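You operate a simulated robot arm through the tools that you are given. There is no shell and no other tool.

You run a simulated robot arm. Do the job below in one go: nothing can be reset, and whatever is moved stays where it is left.

JOB
Pin the brushes back and fit the regulator to the open alternator.
Fine: holder slide in, orange pin in, slide back; the pin stays in.

The check looks at the end state, three seconds after you hand in, the way a careful person would. Anything else that was tipped, shoved, dropped, spilled or broken makes it a failure.

ROBOT AND FRAMES
A 6-joint arm with a two-finger parallel gripper, fixed in place. Base frame: the origin is at the foot of the arm, x ahead of it, y to its left, z up; the work surface is at about z = 0.8. Readings come in m, degrees, newtons and seconds.
With the tool pointing down near the work surface it reaches from about 0.26 to 0.68 m from the base axis. Its first joint turns from -66.0 to 66.0 degrees. Payload 2.9 kg.
The TCP is the grasp point between the finger pads, 0.03 m short of the fingertips. In the tool frame z runs along the fingers and y along their closing line. The gripper opens to 0.11 m. The fingers are 0.02 m wide and 0.01 m thick; the gripper's body (0.048 by 0.112 m) begins 0.055 m behind the TCP.
Orientation is that of the tool frame in the base frame, as a unit quaternion [w, x, y, z]. With the fingers straight down and closing along the base's y, the tool's x points along the base's -x, its y along +y and its z along -z.

CONTROLS
- The arm moves only by the tool arm_command. Its argument "targets" is one flat list of numbers, 7 for each row, row after row: the finger opening in m, from 0 to 0.11, then the shift along the tool's x, y, z in m, then the turn, a rotation vector about the tool's x, y, z in rad. In form: [claw, tx, ty, tz, wx, wy, wz, claw, tx, ty, tz, wx, wy, wz, ...]. A call has 1 to 20 rows; each row shifts and turns the commanded pose from where the row before left it, along the tool's axes as they then stand. A row lasts 0.2 s, in which the tool goes at most 0.05 m and 8.6 degrees; a call with a longer step from one row to the next is refused whole, and so is a gripper value outside its range. Where a pose cannot be reached the arm comes as near as it can. A force on the tool above 90 N (or 10 N above the force at the start of the call, whichever is more), or a blocked arm, ends the call early, and 0.2 s more pass. The fingers move at their own pace (about 0.108 m/s each) and stop on an object; they squeeze with about 31 N. The grip force told is the motor's: it shows also when the fingers shut on nothing. Time passes only in rows, and 0.2 s behind the last, so rows that do not move let the fingers close. It gives the time, the measured TCP pose, the force on the tool (base axes), the opening and the grip force at its end, in the units of the frame above (readings bear some noise), with the torque about the TCP (base axes, N m) and any sound that the robot's microphone picked up.
- Cameras (640 x 400 px; columns grow to the right, rows downward): "scene" is fixed at [0.0926, 0.4424, 1.3975]; the picture's right is [-0.61, -0.79, 0.00], its down [-0.36, 0.28, -0.89] and it looks along [0.71, -0.54, -0.46] (base axes); focal length 312 px, centre (320, 200). "wrist" rides on the gripper at [0.072, 0.017, -0.103] in the tool frame; the picture's right is [-0.23, 0.97, 0.00], its down [-0.76, -0.18, -0.62] and it looks along [-0.61, -0.14, 0.78] (tool axes); focal length 222 px, centre (320, 200). There is no depth. A picture from a camera that has moved, and an enlarged one, comes with that camera's place and axes in the base frame and with its lens.
- get_image(camera): a new picture of that camera. No time passes.
- zoom(camera, box): a new picture of the part [left, top, right, bottom] of that camera's present view, enlarged. No time passes.
- job_done(): hands the job in; it is judged then, once.

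Nothing tells you positions but the pictures and the camera data. Unless the task says otherwise, let go and move clear before handing in.

The tools are called as name(argument=value, ...) on one line, values as JSON. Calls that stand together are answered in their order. arm_command: Moves the arm, as the interface text tells. Its arguments: {"type":"object","properties":{"targets":{"type":"array"}},"required":["targets"]} The other tools are called the same way: get_image (camera) takes a picture; zoom (camera, box) takes an enlarged picture of a part of a camera's view; job_done () hands the job in.

At the start:

```text
clock: 0.0
tcp_pos: [0.3839, 0.1085, 1.1981]
orientation: [-0.001, 0.0, 1.0, 0.0]
contact_force: [-0.4, -0.7, 0.3]
ft_torque: [0.01, 0.01, 0.01]
opening: 0.11
finger_force: 0.0
```

scene: 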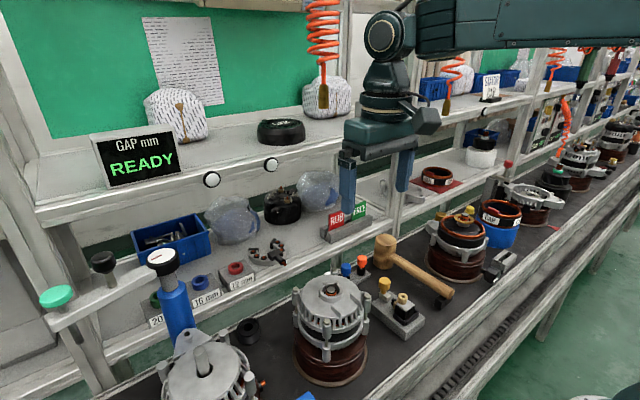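
wrist: 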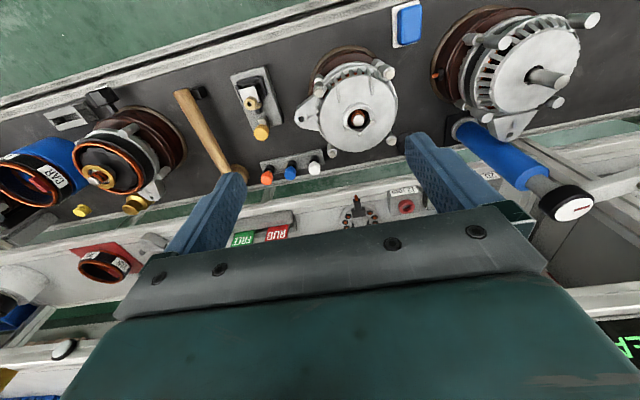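

I see a cluttered bench with an alternator in the middle, a small brush holder/regulator beside it, and three coloured pins in a rack. I'll zoom in on these to identify everything before moving.

zoom(camera="scene", box=[260, 220, 480, 390])

zoom(camera="wrist", box=[200, 40, 440, 200])

zoom(camera="scene", box=[340, 250, 440, 350])

zoom(camera="scene", box=[20, 220, 320, 400])

zoom(camera="scene", box=[400, 140, 640, 310])

zoom(camera="wrist", box=[0, 70, 220, 230])

```text
2.35 times, centred on (370, 305) of scene
camera zoom: at [0.0926, 0.4424, 1.3975], right [-0.61, -0.79, 0.0], down [-0.36, 0.28, -0.89], along [0.71, -0.54, -0.46], focal length 734 px, centre (202, -47)
```

zoom: 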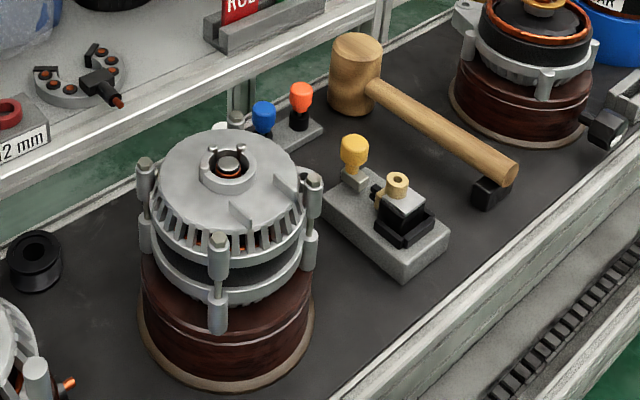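

```text
2.50 times, centred on (320, 120) of wrist
camera zoom: at [0.3125, 0.1263, 1.3026], right [0.23, 0.97, 0.0], down [0.76, -0.18, 0.62], along [0.61, -0.14, -0.78], focal length 555 px, centre (320, 400)
```

zoom: 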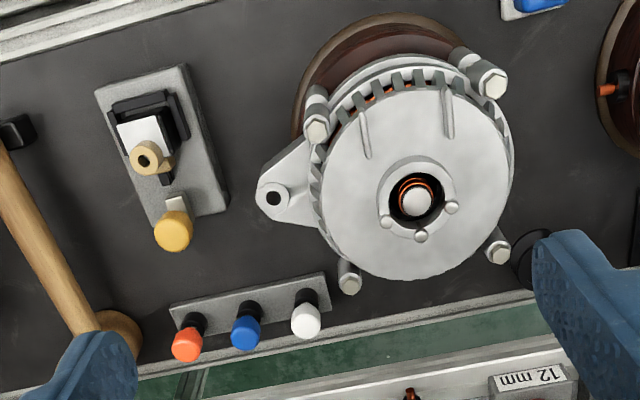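

```text
4.00 times, centred on (390, 300) of scene
camera zoom: at [0.0926, 0.4424, 1.3975], right [-0.61, -0.79, 0.0], down [-0.36, 0.28, -0.89], along [0.71, -0.54, -0.46], focal length 1247 px, centre (40, -200)
```

zoom: 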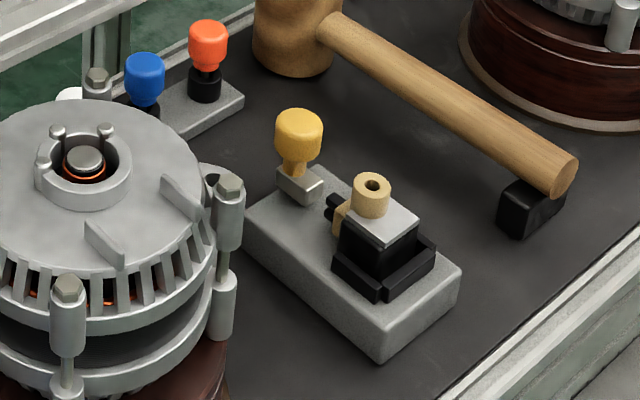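

```text
2.13 times, centred on (170, 310) of scene
camera zoom: at [0.0926, 0.4424, 1.3975], right [-0.61, -0.79, 0.0], down [-0.36, 0.28, -0.89], along [0.71, -0.54, -0.46], focal length 665 px, centre (640, -35)
```

zoom: 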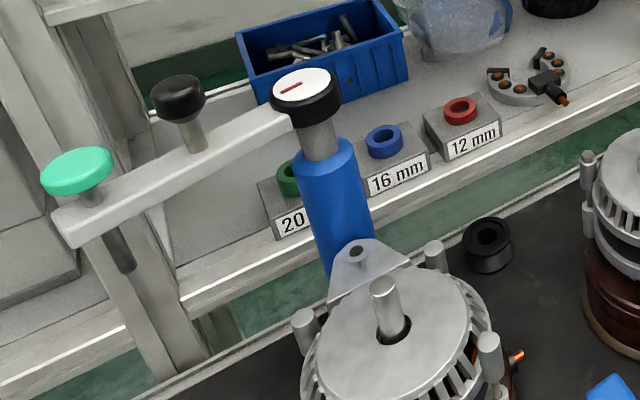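

```text
2.35 times, centred on (520, 225) of scene
camera zoom: at [0.0926, 0.4424, 1.3975], right [-0.61, -0.79, 0.0], down [-0.36, 0.28, -0.89], along [0.71, -0.54, -0.46], focal length 734 px, centre (-151, 141)
```

zoom: 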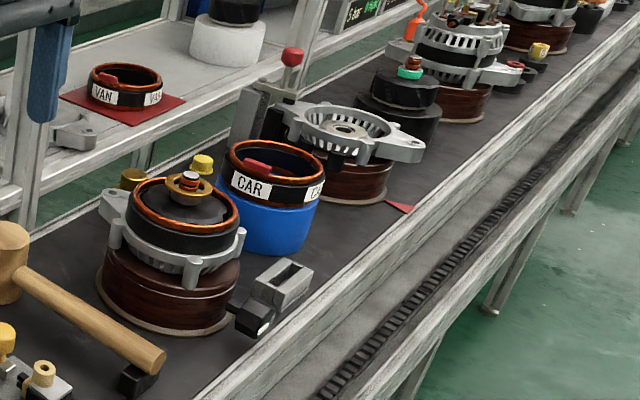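

```text
2.50 times, centred on (110, 150) of wrist
camera zoom: at [0.3125, 0.1263, 1.3026], right [0.23, 0.97, 0.0], down [0.76, -0.18, 0.62], along [0.61, -0.14, -0.78], focal length 555 px, centre (845, 325)
```

zoom: 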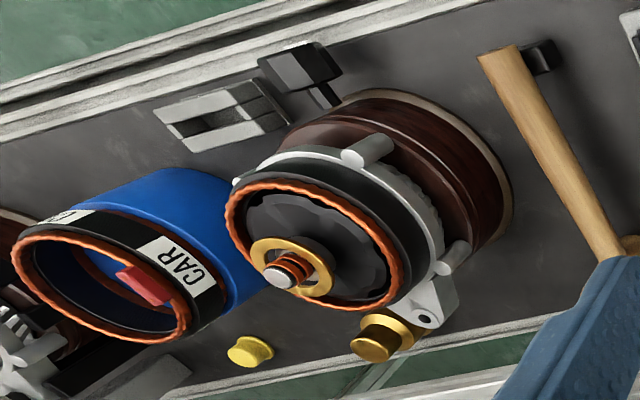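

I see the regulator on its jig at roughly (0.39, -0.02), with a yellow-knobbed slide on its +x side. The orange pin is at about (0.57, -0.07), and the alternator with the exposed slip rings is at about (0.43, 0.15). Next I move the wrist camera closer for detailed views.

arm_command(targets=[0.11, 0.0108, -0.0177, 0.0236, 0, 0, 0, 0.11, 0.0108, -0.0177, 0.0236, 0, 0, 0, 0.11, 0.0108, -0.0177, 0.0236, 0, 0, 0, 0.11, 0.0108, -0.0177, 0.0236, 0, 0, 0, 0.11, 0.0108, -0.0177, 0.0236, 0, 0, 0, 0.11, 0, 0, 0, 0, 0, 0])

get_image(camera="wrist")

get_image(camera="scene")

```text
clock: 1.4
tcp_pos: [0.3297, 0.021, 1.081]
orientation: [0.0, -0.001, 1.0, 0.0]
contact_force: [-0.1, 0.0, -0.2]
ft_torque: [-0.04, -0.02, 0.02]
opening: 0.1101
finger_force: 0.1
```

```text
taken
camera wrist: at [0.2579, 0.0387, 1.1856], right [0.23, 0.97, 0.0], down [0.76, -0.18, 0.62], along [0.61, -0.14, -0.78], focal length 222 px, centre (320, 200)
```

wrist: 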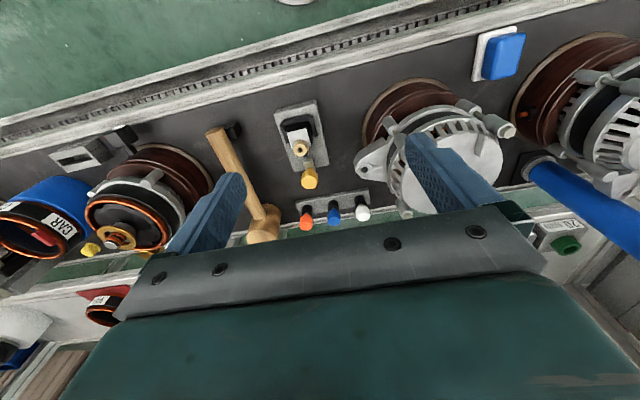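

```text
taken
```

scene: 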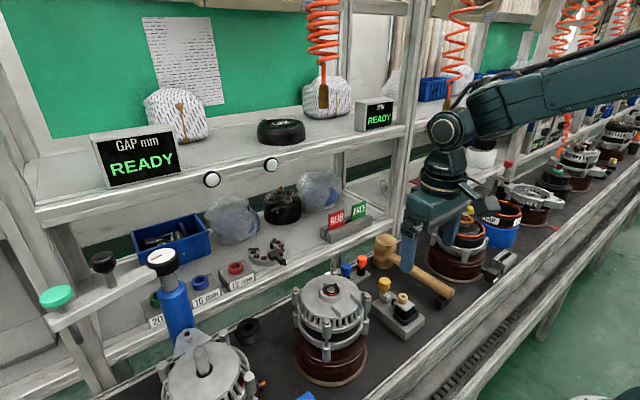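

zoom(camera="wrist", box=[240, 80, 400, 180])

zoom(camera="wrist", box=[264, 90, 344, 200])

zoom(camera="wrist", box=[280, 160, 400, 235])

zoom(camera="scene", box=[280, 260, 390, 330])

zoom(camera="scene", box=[360, 265, 440, 345])

```text
4.00 times, centred on (320, 130) of wrist
camera zoom: at [0.2579, 0.0387, 1.1856], right [0.23, 0.97, 0.0], down [0.76, -0.18, 0.62], along [0.61, -0.14, -0.78], focal length 888 px, centre (320, 480)
```

zoom: 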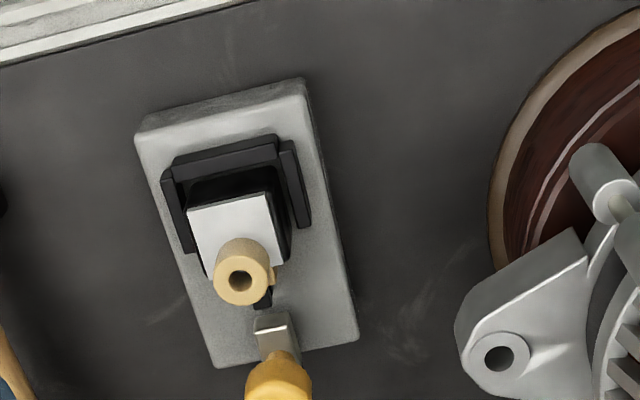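

```text
3.64 times, centred on (304, 145) of wrist
camera zoom: at [0.2579, 0.0387, 1.1856], right [0.23, 0.97, 0.0], down [0.76, -0.18, 0.62], along [0.61, -0.14, -0.78], focal length 808 px, centre (378, 400)
```

zoom: 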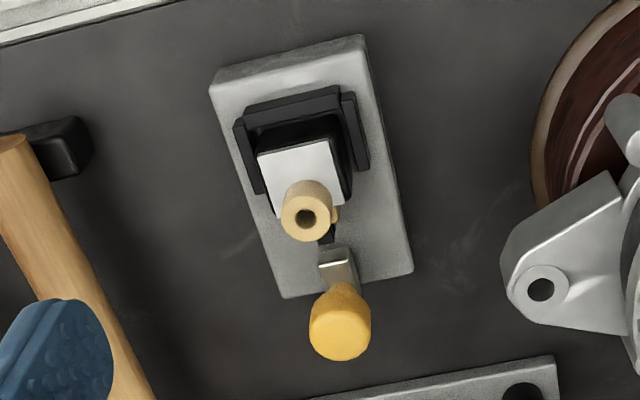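

```text
5.33 times, centred on (340, 198) of wrist
camera zoom: at [0.2579, 0.0387, 1.1856], right [0.23, 0.97, 0.0], down [0.76, -0.18, 0.62], along [0.61, -0.14, -0.78], focal length 1185 px, centre (213, 213)
```

zoom: 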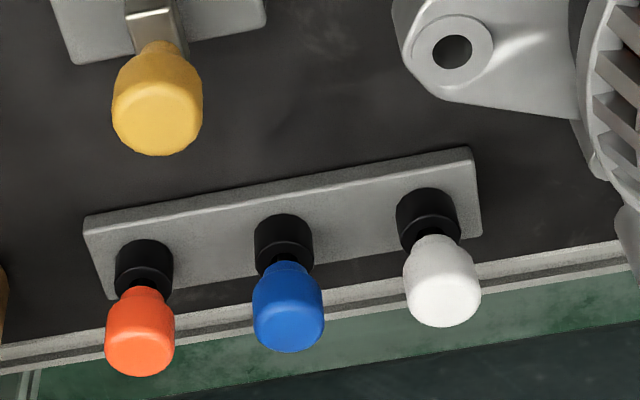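

```text
5.71 times, centred on (335, 295) of scene
camera zoom: at [0.0925, 0.4424, 1.3975], right [-0.61, -0.79, 0.0], down [-0.36, 0.28, -0.89], along [0.71, -0.54, -0.46], focal length 1782 px, centre (234, -343)
```

zoom: 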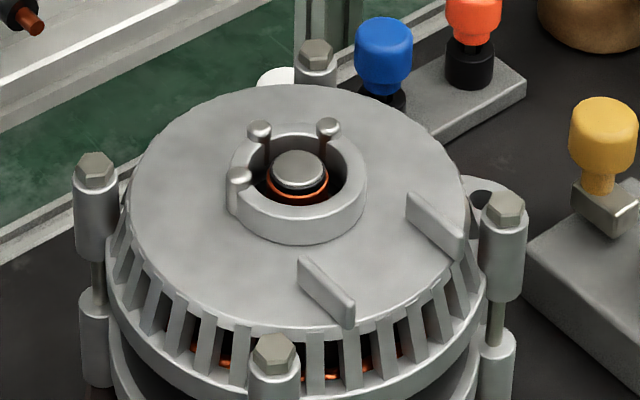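

```text
5.00 times, centred on (400, 305) of scene
camera zoom: at [0.0925, 0.4424, 1.3975], right [-0.61, -0.79, 0.0], down [-0.36, 0.28, -0.89], along [0.71, -0.54, -0.46], focal length 1559 px, centre (-80, -325)
```

zoom: 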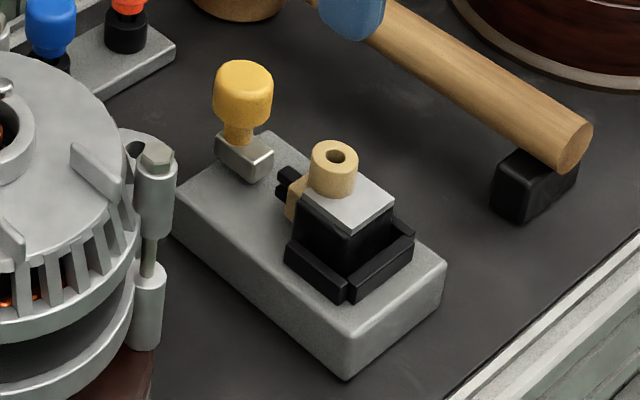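

I can see the jig, slide, and pin rack more clearly now. The alternator end cap has two ribs forming a channel on the -x side of the slip-ring boss, so I'll bring the camera close to that cap.

arm_command(targets=[0.11, -0.0055, 0.03725, 0, 0, 0, 0, 0.11, -0.0055, 0.03725, 0, 0, 0, 0, 0.11, -0.0055, 0.03725, 0, 0, 0, 0, 0.11, -0.0055, 0.03725, 0, 0, 0, 0, 0.11, 0, 0, 0, 0, 0, 0])

get_image(camera="wrist")

zoom(camera="wrist", box=[240, 90, 400, 220])

```text
clock: 2.6
tcp_pos: [0.3528, 0.1691, 1.0799]
orientation: [0.001, -0.001, 1.0, -0.001]
contact_force: [0.6, 0.2, 0.0]
ft_torque: [-0.02, -0.01, 0.03]
opening: 0.1102
finger_force: 0.0
```

```text
taken
camera wrist: at [0.2802, 0.1872, 1.1854], right [0.23, 0.97, 0.0], down [0.76, -0.18, 0.62], along [0.61, -0.14, -0.78], focal length 222 px, centre (320, 200)
```

wrist: 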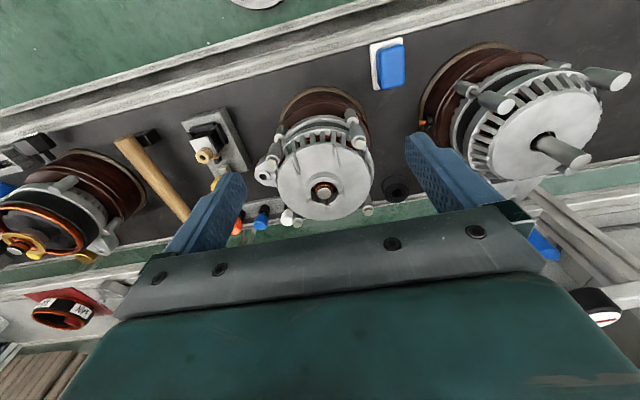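

```text
3.08 times, centred on (320, 155) of wrist
camera zoom: at [0.2802, 0.1872, 1.1854], right [0.23, 0.97, 0.0], down [0.76, -0.18, 0.62], along [0.61, -0.14, -0.78], focal length 684 px, centre (320, 338)
```

zoom: 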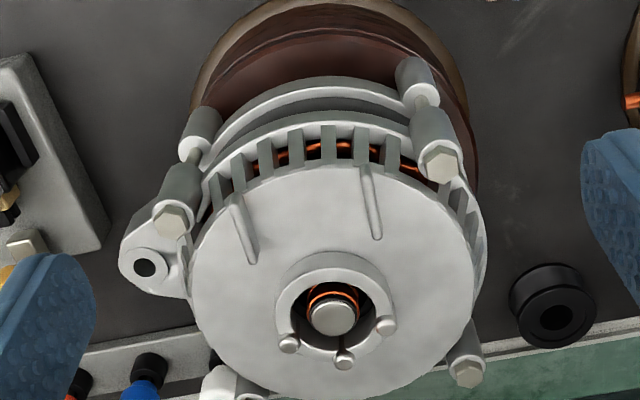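

The cap's boss has three small posts on its +x side, and I can't yet see whether the ring opens there. I'll rotate the tool so the camera looks back from the far side.

arm_command(targets=[0.11, 0, 0, 0, 0, 0, -0.1386, 0.11, 0, 0, 0, 0, 0, -0.1386, 0.11, 0, 0, 0, 0, 0, -0.1386, 0.11, 0, 0, 0, 0, 0, -0.1386, 0.11, 0, 0, 0, 0, 0, -0.1386, 0.11, 0, 0, 0, 0, 0, -0.1386, 0.11, 0, 0, 0, 0, 0, -0.1386, 0.11, 0, 0, 0, 0, 0, -0.1386, 0.11, 0, 0, 0, 0, 0, -0.1386, 0.11, 0, 0, 0, 0, 0, -0.1386, 0.11, 0, 0, 0, 0, 0, -0.1386, 0.11, 0, 0, 0, 0, 0, -0.1386, 0.11, 0, 0, 0, 0, 0, -0.1386, 0.11, 0, 0, 0, 0, 0, -0.1386, 0.11, 0, 0, 0, 0, 0, -0.1386, 0.11, 0, 0, 0, 0, 0, -0.1386, 0.11, 0, 0, 0, 0, 0, -0.1386, 0.11, 0, 0, 0, 0, 0, 0])

get_image(camera="wrist")

get_image(camera="scene")

```text
clock: 6.4
tcp_pos: [0.3538, 0.1682, 1.0805]
orientation: [0.0, 0.924, -0.382, 0.0]
contact_force: [0.3, -0.3, 1.0]
ft_torque: [0.0, -0.02, -0.01]
opening: 0.11
finger_force: 0.1
```

```text
taken
camera wrist: at [0.3927, 0.1062, 1.1843], right [-0.85, -0.53, 0.0], down [-0.41, 0.66, 0.62], along [-0.33, 0.53, -0.78], focal length 222 px, centre (320, 200)
```

wrist: 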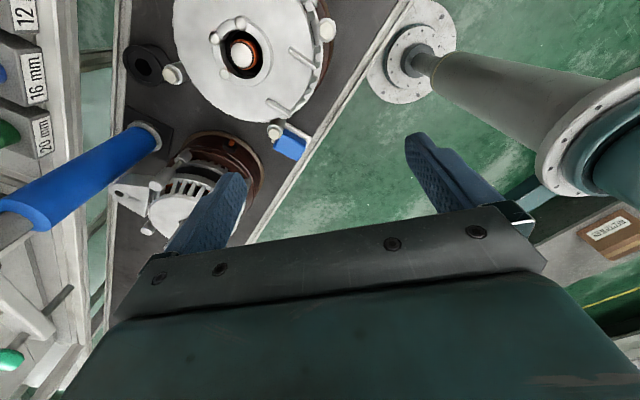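

```text
taken
```

scene: 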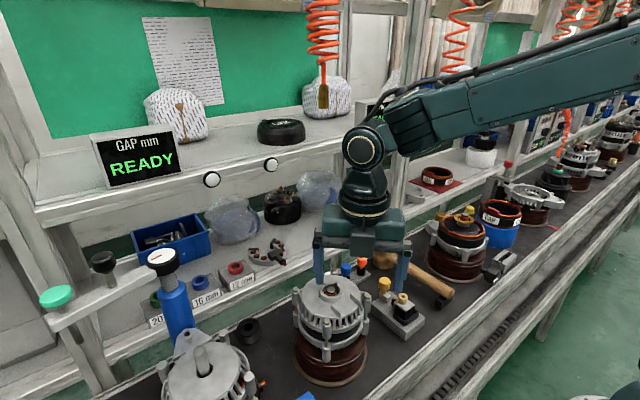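

The rotation worked and the alternator appears at the top of the picture. I'll shift toward (+x, -y) to centre the slip-ring boss.

arm_command(targets=[0.11, 0.0364, -0.006, 0, 0, 0, 0, 0.11, 0.0364, -0.006, 0, 0, 0, 0, 0.11, 0.0364, -0.006, 0, 0, 0, 0, 0.11, 0.0364, -0.006, 0, 0, 0, 0, 0.11, 0, 0, 0, 0, 0, 0])

get_image(camera="wrist")

zoom(camera="wrist", box=[240, 60, 400, 200])

```text
clock: 7.6
tcp_pos: [0.4731, 0.0825, 1.081]
orientation: [0.0, 0.924, -0.382, 0.0]
contact_force: [-0.6, -0.7, 0.0]
ft_torque: [0.03, 0.02, 0.01]
opening: 0.1102
finger_force: 0.0
```

```text
taken
camera wrist: at [0.5119, 0.0208, 1.1846], right [-0.85, -0.53, 0.0], down [-0.41, 0.66, 0.62], along [-0.33, 0.53, -0.78], focal length 222 px, centre (320, 200)
```

wrist: 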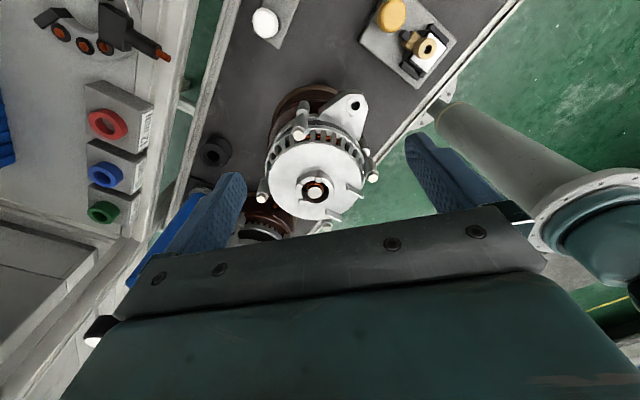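

```text
2.86 times, centred on (320, 130) of wrist
camera zoom: at [0.5119, 0.0208, 1.1846], right [-0.85, -0.53, 0.0], down [-0.41, 0.66, 0.62], along [-0.33, 0.53, -0.78], focal length 635 px, centre (320, 400)
```

zoom: 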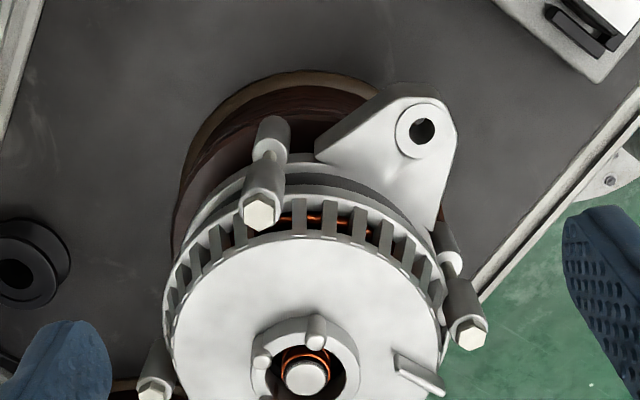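

zoom(camera="wrist", box=[270, 140, 370, 230])

zoom(camera="wrist", box=[350, 0, 460, 90])

```text
4.44 times, centred on (320, 185) of wrist
camera zoom: at [0.5119, 0.0208, 1.1846], right [-0.85, -0.53, 0.0], down [-0.41, 0.66, 0.62], along [-0.33, 0.53, -0.78], focal length 987 px, centre (320, 267)
```

zoom: 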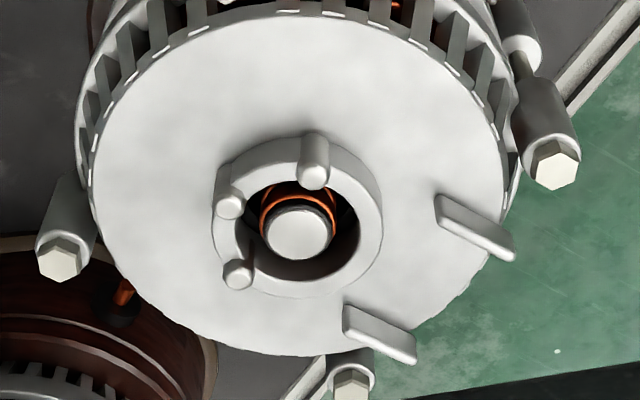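

```text
4.44 times, centred on (405, 45) of wrist
camera zoom: at [0.5119, 0.0208, 1.1846], right [-0.85, -0.53, 0.0], down [-0.41, 0.66, 0.62], along [-0.33, 0.53, -0.78], focal length 987 px, centre (-58, 889)
```

zoom: 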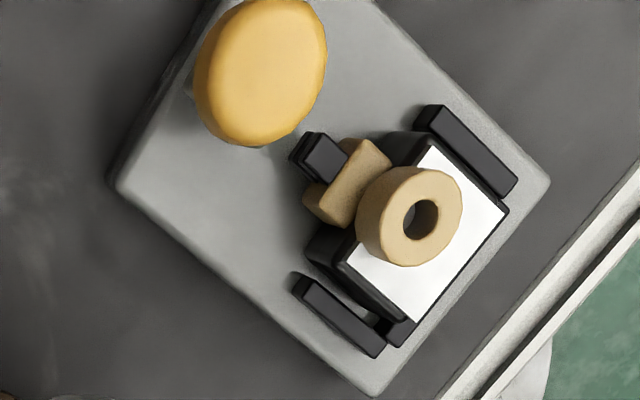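

From this side I see the boss ring with three posts on its +x half, open toward the rib channel on the -x side. I'll zoom hard on the regulator and the ring from both cameras to understand heights.

zoom(camera="scene", box=[376, 270, 426, 325])

zoom(camera="scene", box=[310, 270, 365, 310])

zoom(camera="wrist", box=[295, 165, 340, 205])

zoom(camera="wrist", box=[390, 15, 440, 70])

```text
7.27 times, centred on (401, 298) of scene
camera zoom: at [0.0926, 0.4424, 1.3975], right [-0.61, -0.79, 0.0], down [-0.36, 0.28, -0.89], along [0.71, -0.54, -0.46], focal length 2268 px, centre (-269, -509)
```

zoom: 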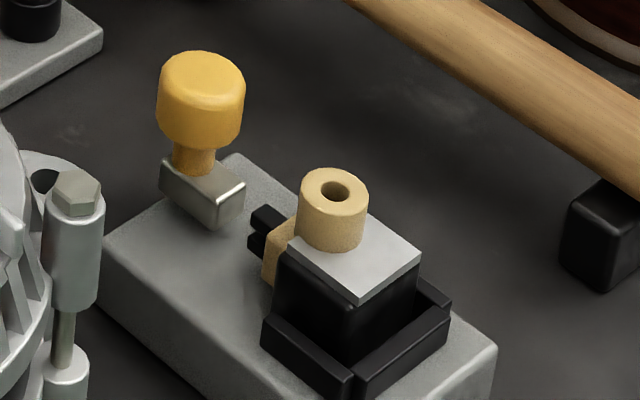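

```text
10.00 times, centred on (338, 290) of scene
camera zoom: at [0.0926, 0.4424, 1.3975], right [-0.61, -0.79, 0.0], down [-0.36, 0.28, -0.89], along [0.71, -0.54, -0.46], focal length 3118 px, centre (145, -700)
```

zoom: 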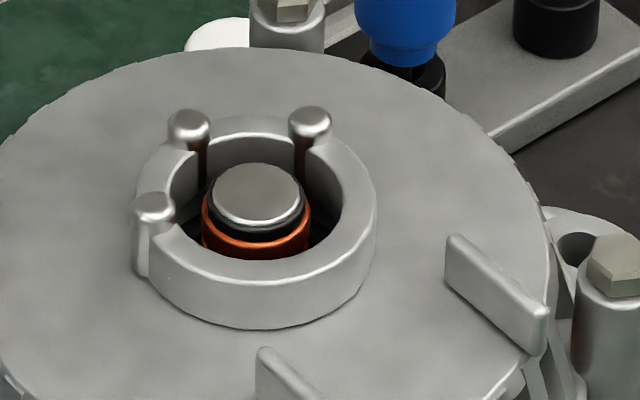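

```text
10.00 times, centred on (318, 185) of wrist
camera zoom: at [0.5119, 0.0208, 1.1846], right [-0.85, -0.53, 0.0], down [-0.41, 0.66, 0.62], along [-0.33, 0.53, -0.78], focal length 2221 px, centre (345, 350)
```

zoom: 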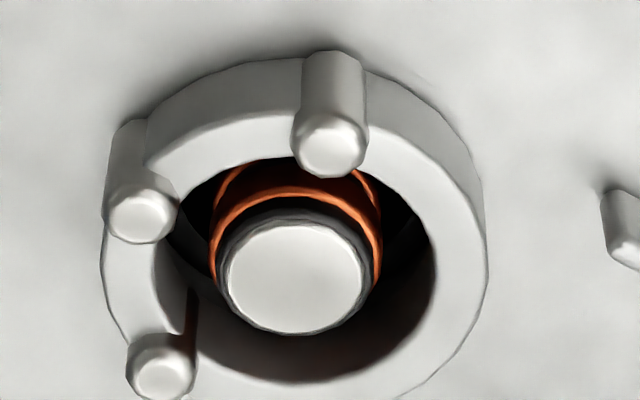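

```text
7.27 times, centred on (415, 42) of wrist
camera zoom: at [0.5119, 0.0208, 1.1846], right [-0.85, -0.53, 0.0], down [-0.41, 0.66, 0.62], along [-0.33, 0.53, -0.78], focal length 1615 px, centre (-371, 1346)
```

zoom: 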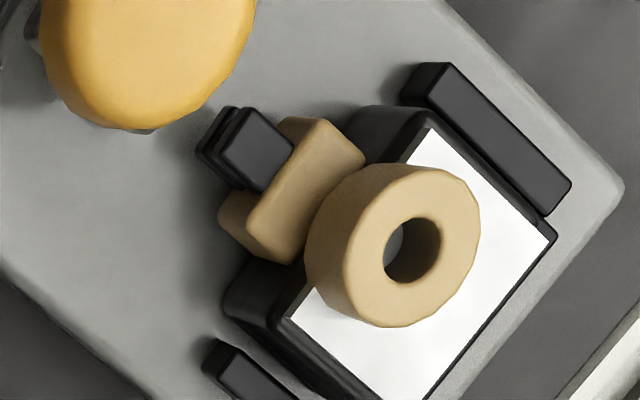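

The rim looks complete, with three posts spaced over its +x half, and the brushes are stacked vertically pointing +x toward the yellow slide. To get true heights I'll take a low side view of the jig from the -y side.

arm_command(targets=[0.11, 0, 0, 0, 0, 0, 0.1309, 0.11, 0, 0, 0, 0, 0, 0.1309, 0.11, 0, 0, 0, 0, 0, 0.1309, 0.11, 0, 0, 0, 0, 0, 0.1309, 0.11, 0, 0, 0, 0, 0, 0.1309, 0.11, 0, 0, 0, 0, 0, 0.1309, 0.11, 0.0375, 0.0192, 0, 0, 0, 0, 0.11, 0.0375, 0.0192, 0, 0, 0, 0, 0.11, 0.0375, 0.0192, 0, 0, 0, 0, 0.11, 0.0375, 0.0192, 0, 0, 0, 0, 0.11, 0.0375, 0.0192, 0, 0, 0, 0, 0.11, 0, 0, 0, 0, -0.128, 0, 0.11, 0, 0, 0, 0, -0.128, 0, 0.11, 0, 0, 0, 0, -0.128, 0, 0.11, 0.016, 0, 0.0394, 0, 0, 0, 0.11, 0.016, 0, 0.0394, 0, 0, 0, 0.11, 0.016, 0, 0.0394, 0, 0, 0, 0.11, 0.016, 0, 0.0394, 0, 0, 0, 0.11, 0, 0, 0, 0, 0, 0])

get_image(camera="wrist")

zoom(camera="wrist", box=[240, 80, 400, 200])

get_image(camera="scene")

```text
clock: 11.6
tcp_pos: [0.3776, -0.1065, 0.9105]
orientation: [-0.135, 0.695, -0.693, -0.136]
contact_force: [-0.6, 0.6, 0.0]
ft_torque: [-0.01, 0.0, 0.02]
opening: 0.1097
finger_force: 0.1
```

```text
taken
camera wrist: at [0.3608, -0.2109, 0.98], right [-0.97, 0.21, 0.08], down [0.18, 0.47, 0.86], along [0.14, 0.86, -0.5], focal length 222 px, centre (320, 200)
```

wrist: 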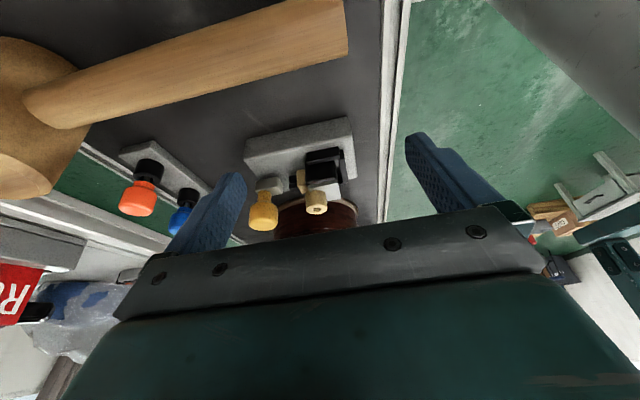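

```text
3.33 times, centred on (320, 140) of wrist
camera zoom: at [0.3608, -0.2109, 0.98], right [-0.97, 0.21, 0.08], down [0.18, 0.47, 0.86], along [0.14, 0.86, -0.5], focal length 740 px, centre (320, 400)
```

zoom: 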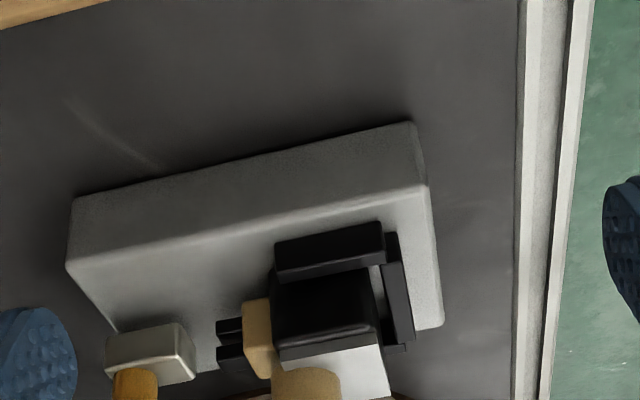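

```text
taken
```

scene: 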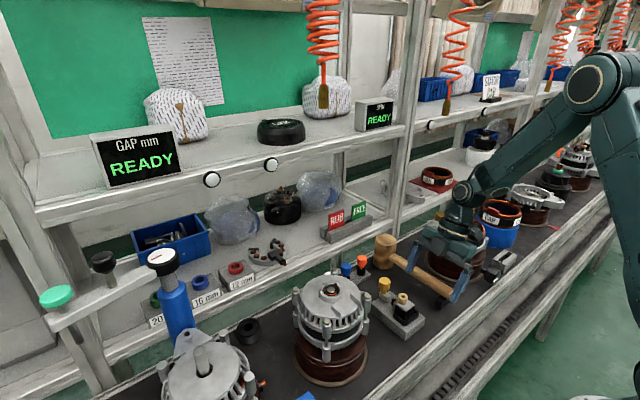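

The side view shows the jig upside down in the picture: block, black cradle, body, tan brush box with two stacked brushes, and the slide. I'll zoom further for measurements.

zoom(camera="wrist", box=[240, 140, 370, 240])

zoom(camera="wrist", box=[285, 140, 365, 220])

zoom(camera="wrist", box=[100, 130, 220, 240])

```text
4.00 times, centred on (305, 190) of wrist
camera zoom: at [0.3608, -0.2109, 0.98], right [-0.97, 0.21, 0.08], down [0.18, 0.47, 0.86], along [0.14, 0.86, -0.5], focal length 888 px, centre (380, 240)
```

zoom: 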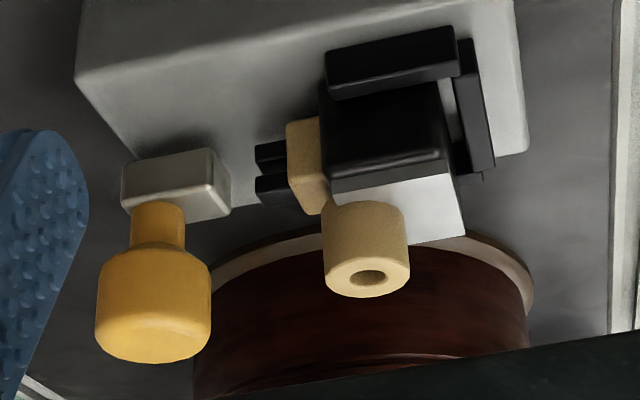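

```text
5.00 times, centred on (325, 180) of wrist
camera zoom: at [0.3608, -0.2109, 0.98], right [-0.97, 0.21, 0.08], down [0.18, 0.47, 0.86], along [0.14, 0.86, -0.5], focal length 1111 px, centre (295, 300)
```

zoom: 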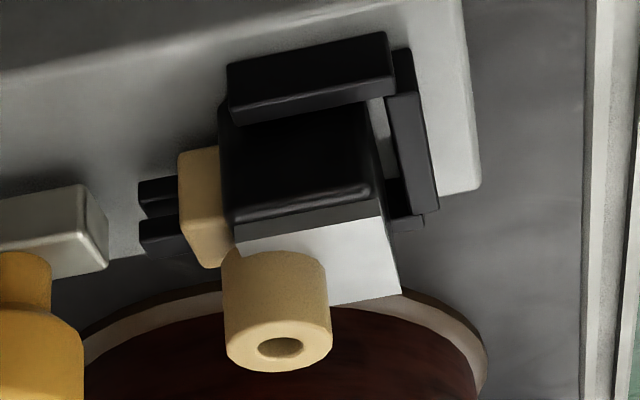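

```text
3.64 times, centred on (160, 185) of wrist
camera zoom: at [0.3608, -0.2109, 0.98], right [-0.97, 0.21, 0.08], down [0.18, 0.47, 0.86], along [0.14, 0.86, -0.5], focal length 808 px, centre (902, 254)
```

zoom: 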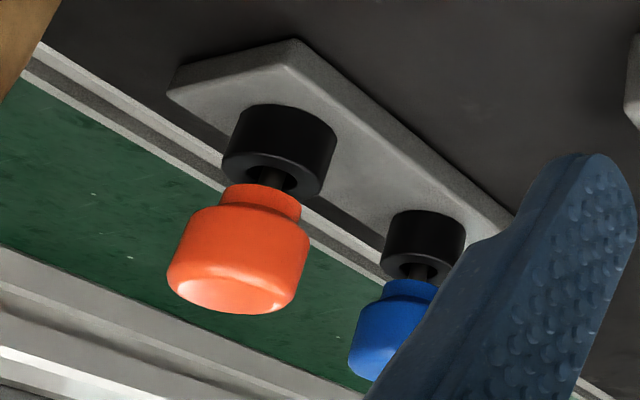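

I take the jig block to span x 0.35–0.46 and y -0.056–0.009 with its top at z≈0.826. The tan hole is at about (0.396, -0.024, 0.881) and the knob at about (0.450, -0.024). I'll take closer zooms of the slide and pins.

zoom(camera="wrist", box=[255, 160, 305, 200])

zoom(camera="wrist", box=[115, 150, 175, 220])

zoom(camera="scene", box=[335, 250, 385, 285])

zoom(camera="scene", box=[385, 285, 420, 325])

```text
10.00 times, centred on (280, 180) of wrist
camera zoom: at [0.3608, -0.2109, 0.98], right [-0.97, 0.21, 0.08], down [0.18, 0.47, 0.86], along [0.14, 0.86, -0.5], focal length 2221 px, centre (720, 400)
```

zoom: 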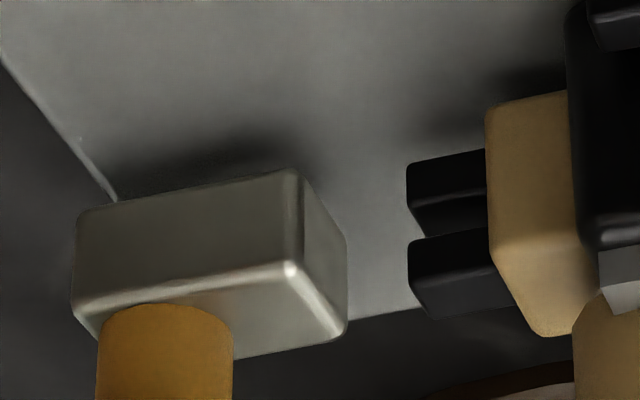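

```text
5.71 times, centred on (145, 185) of wrist
camera zoom: at [0.3608, -0.2109, 0.98], right [-0.97, 0.21, 0.08], down [0.18, 0.47, 0.86], along [0.14, 0.86, -0.5], focal length 1269 px, centre (1320, 286)
```

zoom: 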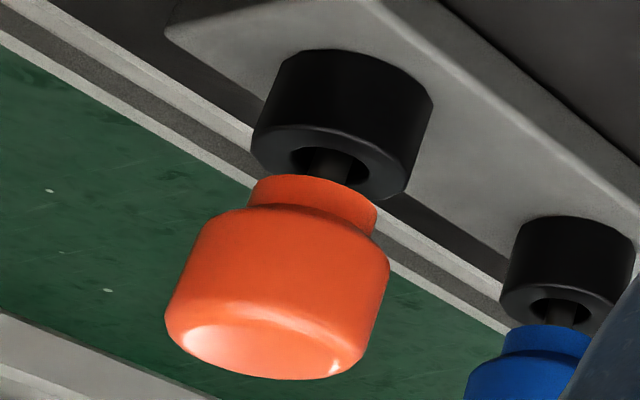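

```text
11.43 times, centred on (360, 268) of scene
camera zoom: at [0.0926, 0.4424, 1.3975], right [-0.61, -0.79, 0.0], down [-0.36, 0.28, -0.89], along [0.71, -0.54, -0.46], focal length 3564 px, centre (-137, -571)
```

zoom: 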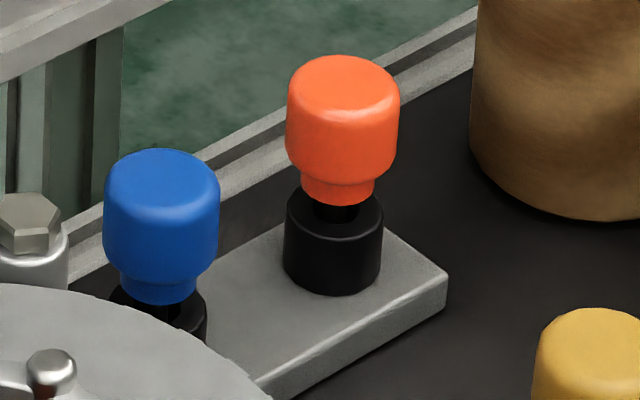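

```text
10.00 times, centred on (402, 305) of scene
camera zoom: at [0.0926, 0.4424, 1.3975], right [-0.61, -0.79, 0.0], down [-0.36, 0.28, -0.89], along [0.71, -0.54, -0.46], focal length 3118 px, centre (-505, -850)
```

zoom: 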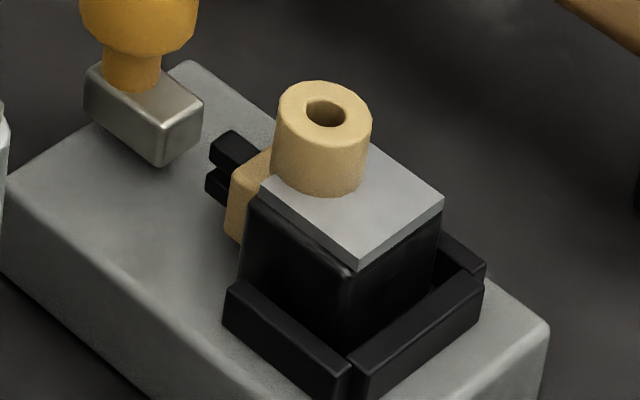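

The slide's face is at about x=0.434 and the brush tips at about x=0.423, so the slide needs roughly 20 mm of travel in -x. The pins are at x≈0.564, with orange at y≈-0.062, and 58 mm apart. Next I raise, untilt and return to the straight-down orientation.

arm_command(targets=[0.11, -0.016, 0, -0.0394, 0, 0, 0, 0.11, -0.016, 0, -0.0394, 0, 0, 0, 0.11, -0.016, 0, -0.0394, 0, 0, 0, 0.11, -0.016, 0, -0.0394, 0, 0, 0, 0.11, 0, 0, 0, 0, 0.128, 0, 0.11, 0, 0, 0, 0, 0.128, 0, 0.11, 0, 0, 0, 0, 0.128, 0, 0.11, 0, 0, 0, 0, 0, 0.1309, 0.11, 0, 0, 0, 0, 0, 0.1309, 0.11, 0, 0, 0, 0, 0, 0.1309, 0.11, 0, 0, 0, 0, 0, 0.1309, 0.11, 0, 0, 0, 0, 0, 0.1309, 0.11, 0, 0, 0, 0, 0, 0.1309, 0.11, 0, 0, 0, 0, 0, 0.1309, 0.11, 0, 0, 0, 0, 0, 0.1309, 0.11, 0, 0, 0, 0, 0, 0.1309, 0.11, 0, 0, 0, 0, 0, 0.1309, 0.11, 0, 0, 0, 0, 0, 0.1309, 0.11, 0, 0, 0, 0, 0, 0.1309, 0.11, 0, 0, 0, 0, 0, 0])

get_image(camera="wrist")

```text
clock: 15.8
tcp_pos: [0.3779, -0.1049, 1.0784]
orientation: [0.0, 0.001, 1.0, 0.0]
contact_force: [-1.1, -0.1, 0.3]
ft_torque: [0.01, -0.01, -0.02]
opening: 0.1099
finger_force: 0.1
```

```text
taken
camera wrist: at [0.3043, -0.0867, 1.1843], right [0.23, 0.97, 0.0], down [0.76, -0.18, 0.62], along [0.61, -0.14, -0.78], focal length 222 px, centre (320, 200)
```

wrist: 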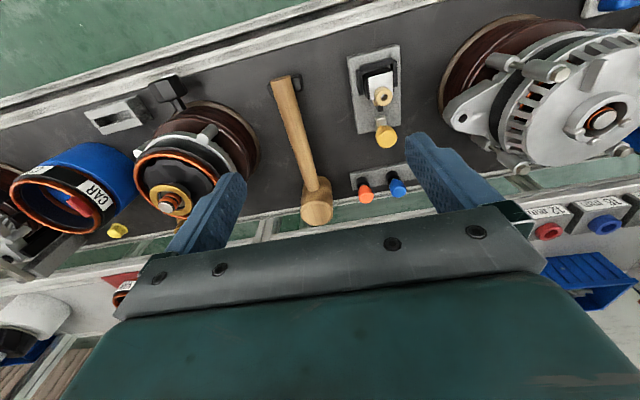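

I'm back to straight down at (0.378, -0.105, 1.078). I'll zoom here to refine the knob, tan hole, orange pin and hammer positions.

zoom(camera="wrist", box=[340, 80, 420, 150])

zoom(camera="wrist", box=[290, 150, 420, 235])

```text
5.71 times, centred on (380, 115) of wrist
camera zoom: at [0.3043, -0.0867, 1.1843], right [0.23, 0.97, 0.0], down [0.76, -0.18, 0.62], along [0.61, -0.14, -0.78], focal length 1269 px, centre (-23, 686)
```

zoom: 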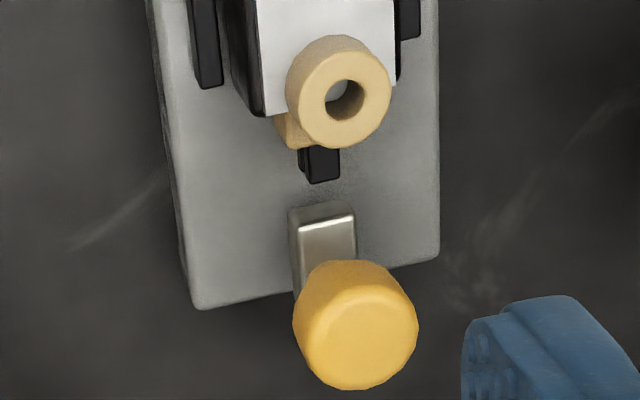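

```text
4.71 times, centred on (355, 192) of wrist
camera zoom: at [0.3043, -0.0867, 1.1843], right [0.23, 0.97, 0.0], down [0.76, -0.18, 0.62], along [0.61, -0.14, -0.78], focal length 1045 px, centre (155, 235)
```

zoom: 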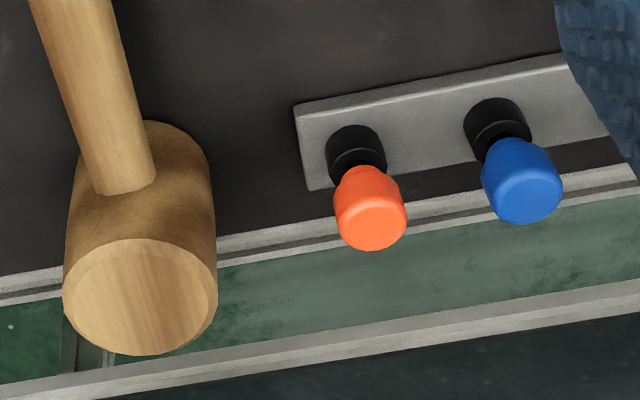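

The refined positions agree across views: tan hole (0.396, -0.024, 0.881), knob (0.4495, -0.0245, top 0.89), orange pin (0.564, -0.062, top 0.867). I'll now hover over the yellow knob with the fingers closing along y.

arm_command(targets=[0.08, -0.017875, 0.020125, 0.0195, 0, 0, 0, 0.06, -0.017875, 0.020125, 0.0195, 0, 0, 0, 0.06, -0.017875, 0.020125, 0.0195, 0, 0, 0, 0.06, -0.017875, 0.020125, 0.0195, 0, 0, 0, 0.06, 0, 0, 0.035, 0, 0, 0, 0.06, 0, 0, 0.035, 0, 0, 0, 0.06, 0, 0, 0, 0, 0, 0])

get_image(camera="wrist")

zoom(camera="scene", box=[350, 230, 450, 330])

zoom(camera="wrist", box=[250, 90, 390, 220])

```text
clock: 17.4
tcp_pos: [0.4463, -0.0244, 0.9314]
orientation: [0.0, 0.0, 1.0, 0.0]
contact_force: [-0.5, 0.2, 0.1]
ft_torque: [-0.02, 0.02, 0.0]
opening: 0.0601
finger_force: 0.0
```

```text
taken
camera wrist: at [0.3732, -0.0057, 1.036], right [0.23, 0.97, 0.0], down [0.76, -0.18, 0.62], along [0.61, -0.14, -0.78], focal length 222 px, centre (320, 200)
```

wrist: 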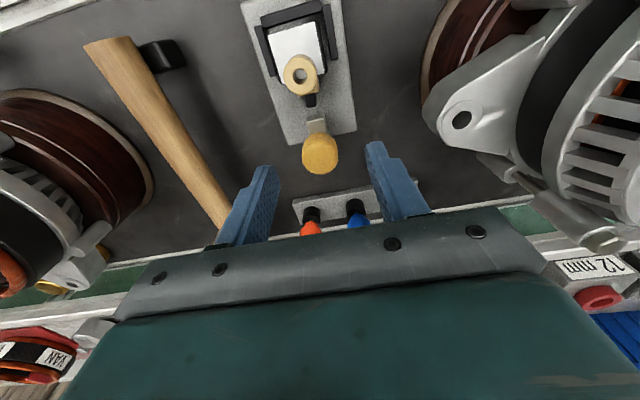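

```text
4.00 times, centred on (400, 280) of scene
camera zoom: at [0.0926, 0.4424, 1.3975], right [-0.61, -0.79, 0.0], down [-0.36, 0.28, -0.89], along [0.71, -0.54, -0.46], focal length 1247 px, centre (0, -120)
```

zoom: 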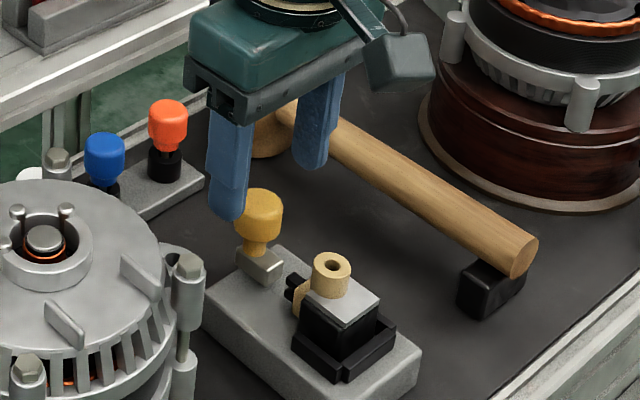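

```text
3.08 times, centred on (320, 155) of wrist
camera zoom: at [0.3732, -0.0057, 1.036], right [0.23, 0.97, 0.0], down [0.76, -0.18, 0.62], along [0.61, -0.14, -0.78], focal length 684 px, centre (320, 338)
```

zoom: 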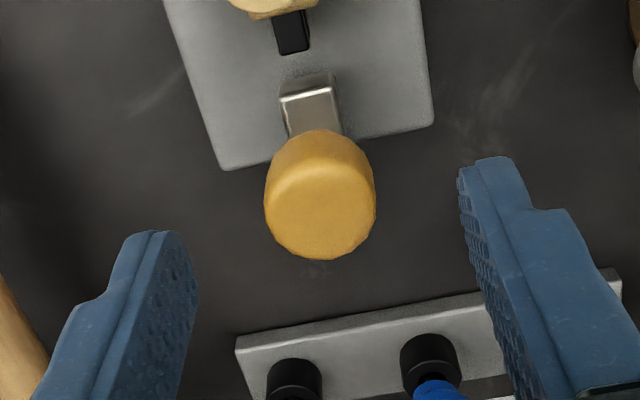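

The fingers straddle the knob evenly, with the knob axis at about (0.450, -0.024). I'll lower to z≈0.884 and close on the knob head.

arm_command(targets=[0.06, -0.0027, 0, 0.0158, 0, 0, 0, 0.06, 0, 0, 0.0158, 0, 0, 0, 0.06, 0, 0, 0.0158, 0, 0, 0, 0.06, 0, 0, 0, 0, 0, 0, 0.02, 0, 0, 0, 0, 0, 0, 0.02, 0, 0, 0, 0, 0, 0, 0.02, 0, 0, 0, 0, 0, 0])

zoom(camera="scene", box=[370, 250, 430, 330])

zoom(camera="wrist", box=[250, 60, 390, 220])

```text
clock: 19.0
tcp_pos: [0.4518, -0.0252, 0.8845]
orientation: [0.0, 0.001, 1.0, 0.001]
contact_force: [0.3, 0.8, -3.2]
ft_torque: [0.02, -0.41, 0.0]
opening: 0.027
finger_force: 44.3
```

```text
5.00 times, centred on (400, 290) of scene
camera zoom: at [0.0926, 0.4424, 1.3975], right [-0.61, -0.79, 0.0], down [-0.36, 0.28, -0.89], along [0.71, -0.54, -0.46], focal length 1559 px, centre (-80, -250)
```

zoom: 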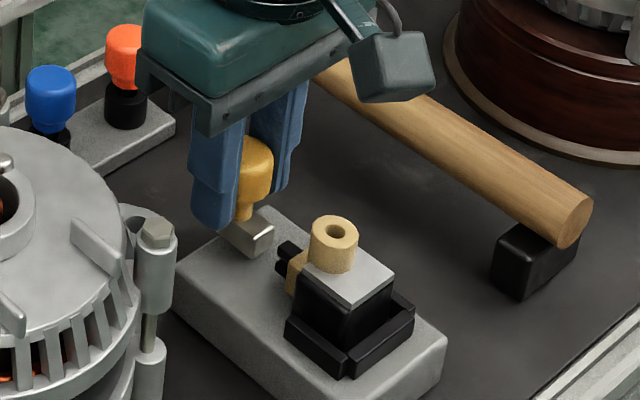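

```text
2.50 times, centred on (320, 140) of wrist
camera zoom: at [0.3785, -0.0069, 0.9891], right [0.23, 0.97, 0.0], down [0.76, -0.18, 0.62], along [0.61, -0.14, -0.78], focal length 555 px, centre (320, 350)
```

zoom: 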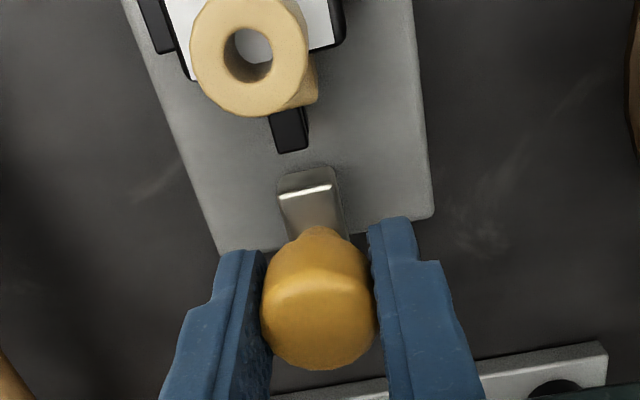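

The knob is gripped at an opening of 27 mm. I'll draw the slide toward the regulator (-x) in small steps, watching the force.

arm_command(targets=[0.02, 0.003, 0, 0, 0, 0, 0, 0.02, 0.003, 0, 0, 0, 0, 0, 0.02, 0.003, 0, 0, 0, 0, 0, 0.02, 0, 0, 0, 0, 0, 0])

zoom(camera="wrist", box=[250, 60, 390, 220])

```text
clock: 20.0
tcp_pos: [0.4422, -0.0241, 0.8843]
orientation: [-0.001, 0.0, 1.0, 0.001]
contact_force: [1.2, 4.7, 6.7]
ft_torque: [0.1, -0.06, -0.05]
opening: 0.0275
finger_force: 45.3
```

```text
2.50 times, centred on (320, 140) of wrist
camera zoom: at [0.3693, -0.007, 0.9891], right [0.23, 0.97, 0.0], down [0.76, -0.18, 0.62], along [0.61, -0.14, -0.78], focal length 555 px, centre (320, 350)
```

zoom: 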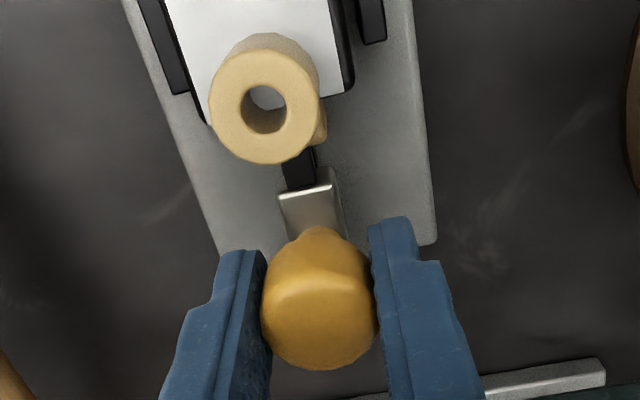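

The slide moves freely and is nearly touching the brushes. I continue in small steps.

arm_command(targets=[0.02, 0.002, 0, 0, 0, 0, 0, 0.02, 0.002, 0, 0, 0, 0, 0, 0.02, 0.002, 0, 0, 0, 0, 0, 0.02, 0, 0, 0, 0, 0, 0])

zoom(camera="wrist", box=[250, 60, 390, 220])

zoom(camera="scene", box=[380, 270, 425, 325])

```text
clock: 21.0
tcp_pos: [0.436, -0.025, 0.8837]
orientation: [0.001, 0.001, 1.0, -0.001]
contact_force: [0.6, -1.4, 10.1]
ft_torque: [-0.04, -0.08, 0.07]
opening: 0.0272
finger_force: 45.0
```

```text
2.50 times, centred on (320, 140) of wrist
camera zoom: at [0.3634, -0.0066, 0.989], right [0.23, 0.97, 0.0], down [0.76, -0.18, 0.62], along [0.61, -0.14, -0.78], focal length 555 px, centre (320, 350)
```

zoom: 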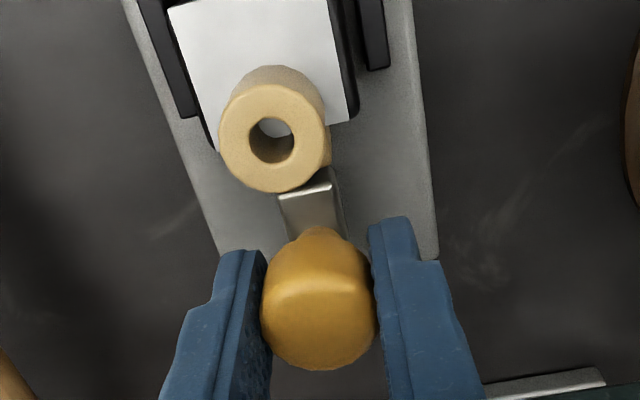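

```text
7.27 times, centred on (402, 298) of scene
camera zoom: at [0.0924, 0.4424, 1.3975], right [-0.61, -0.79, 0.0], down [-0.36, 0.28, -0.89], along [0.71, -0.54, -0.46], focal length 2268 px, centre (-280, -509)
```

zoom: 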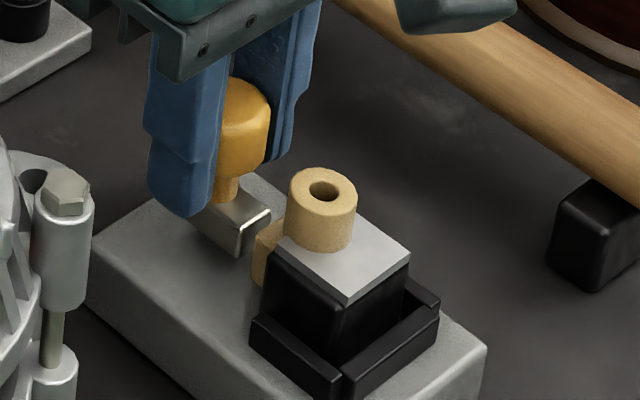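

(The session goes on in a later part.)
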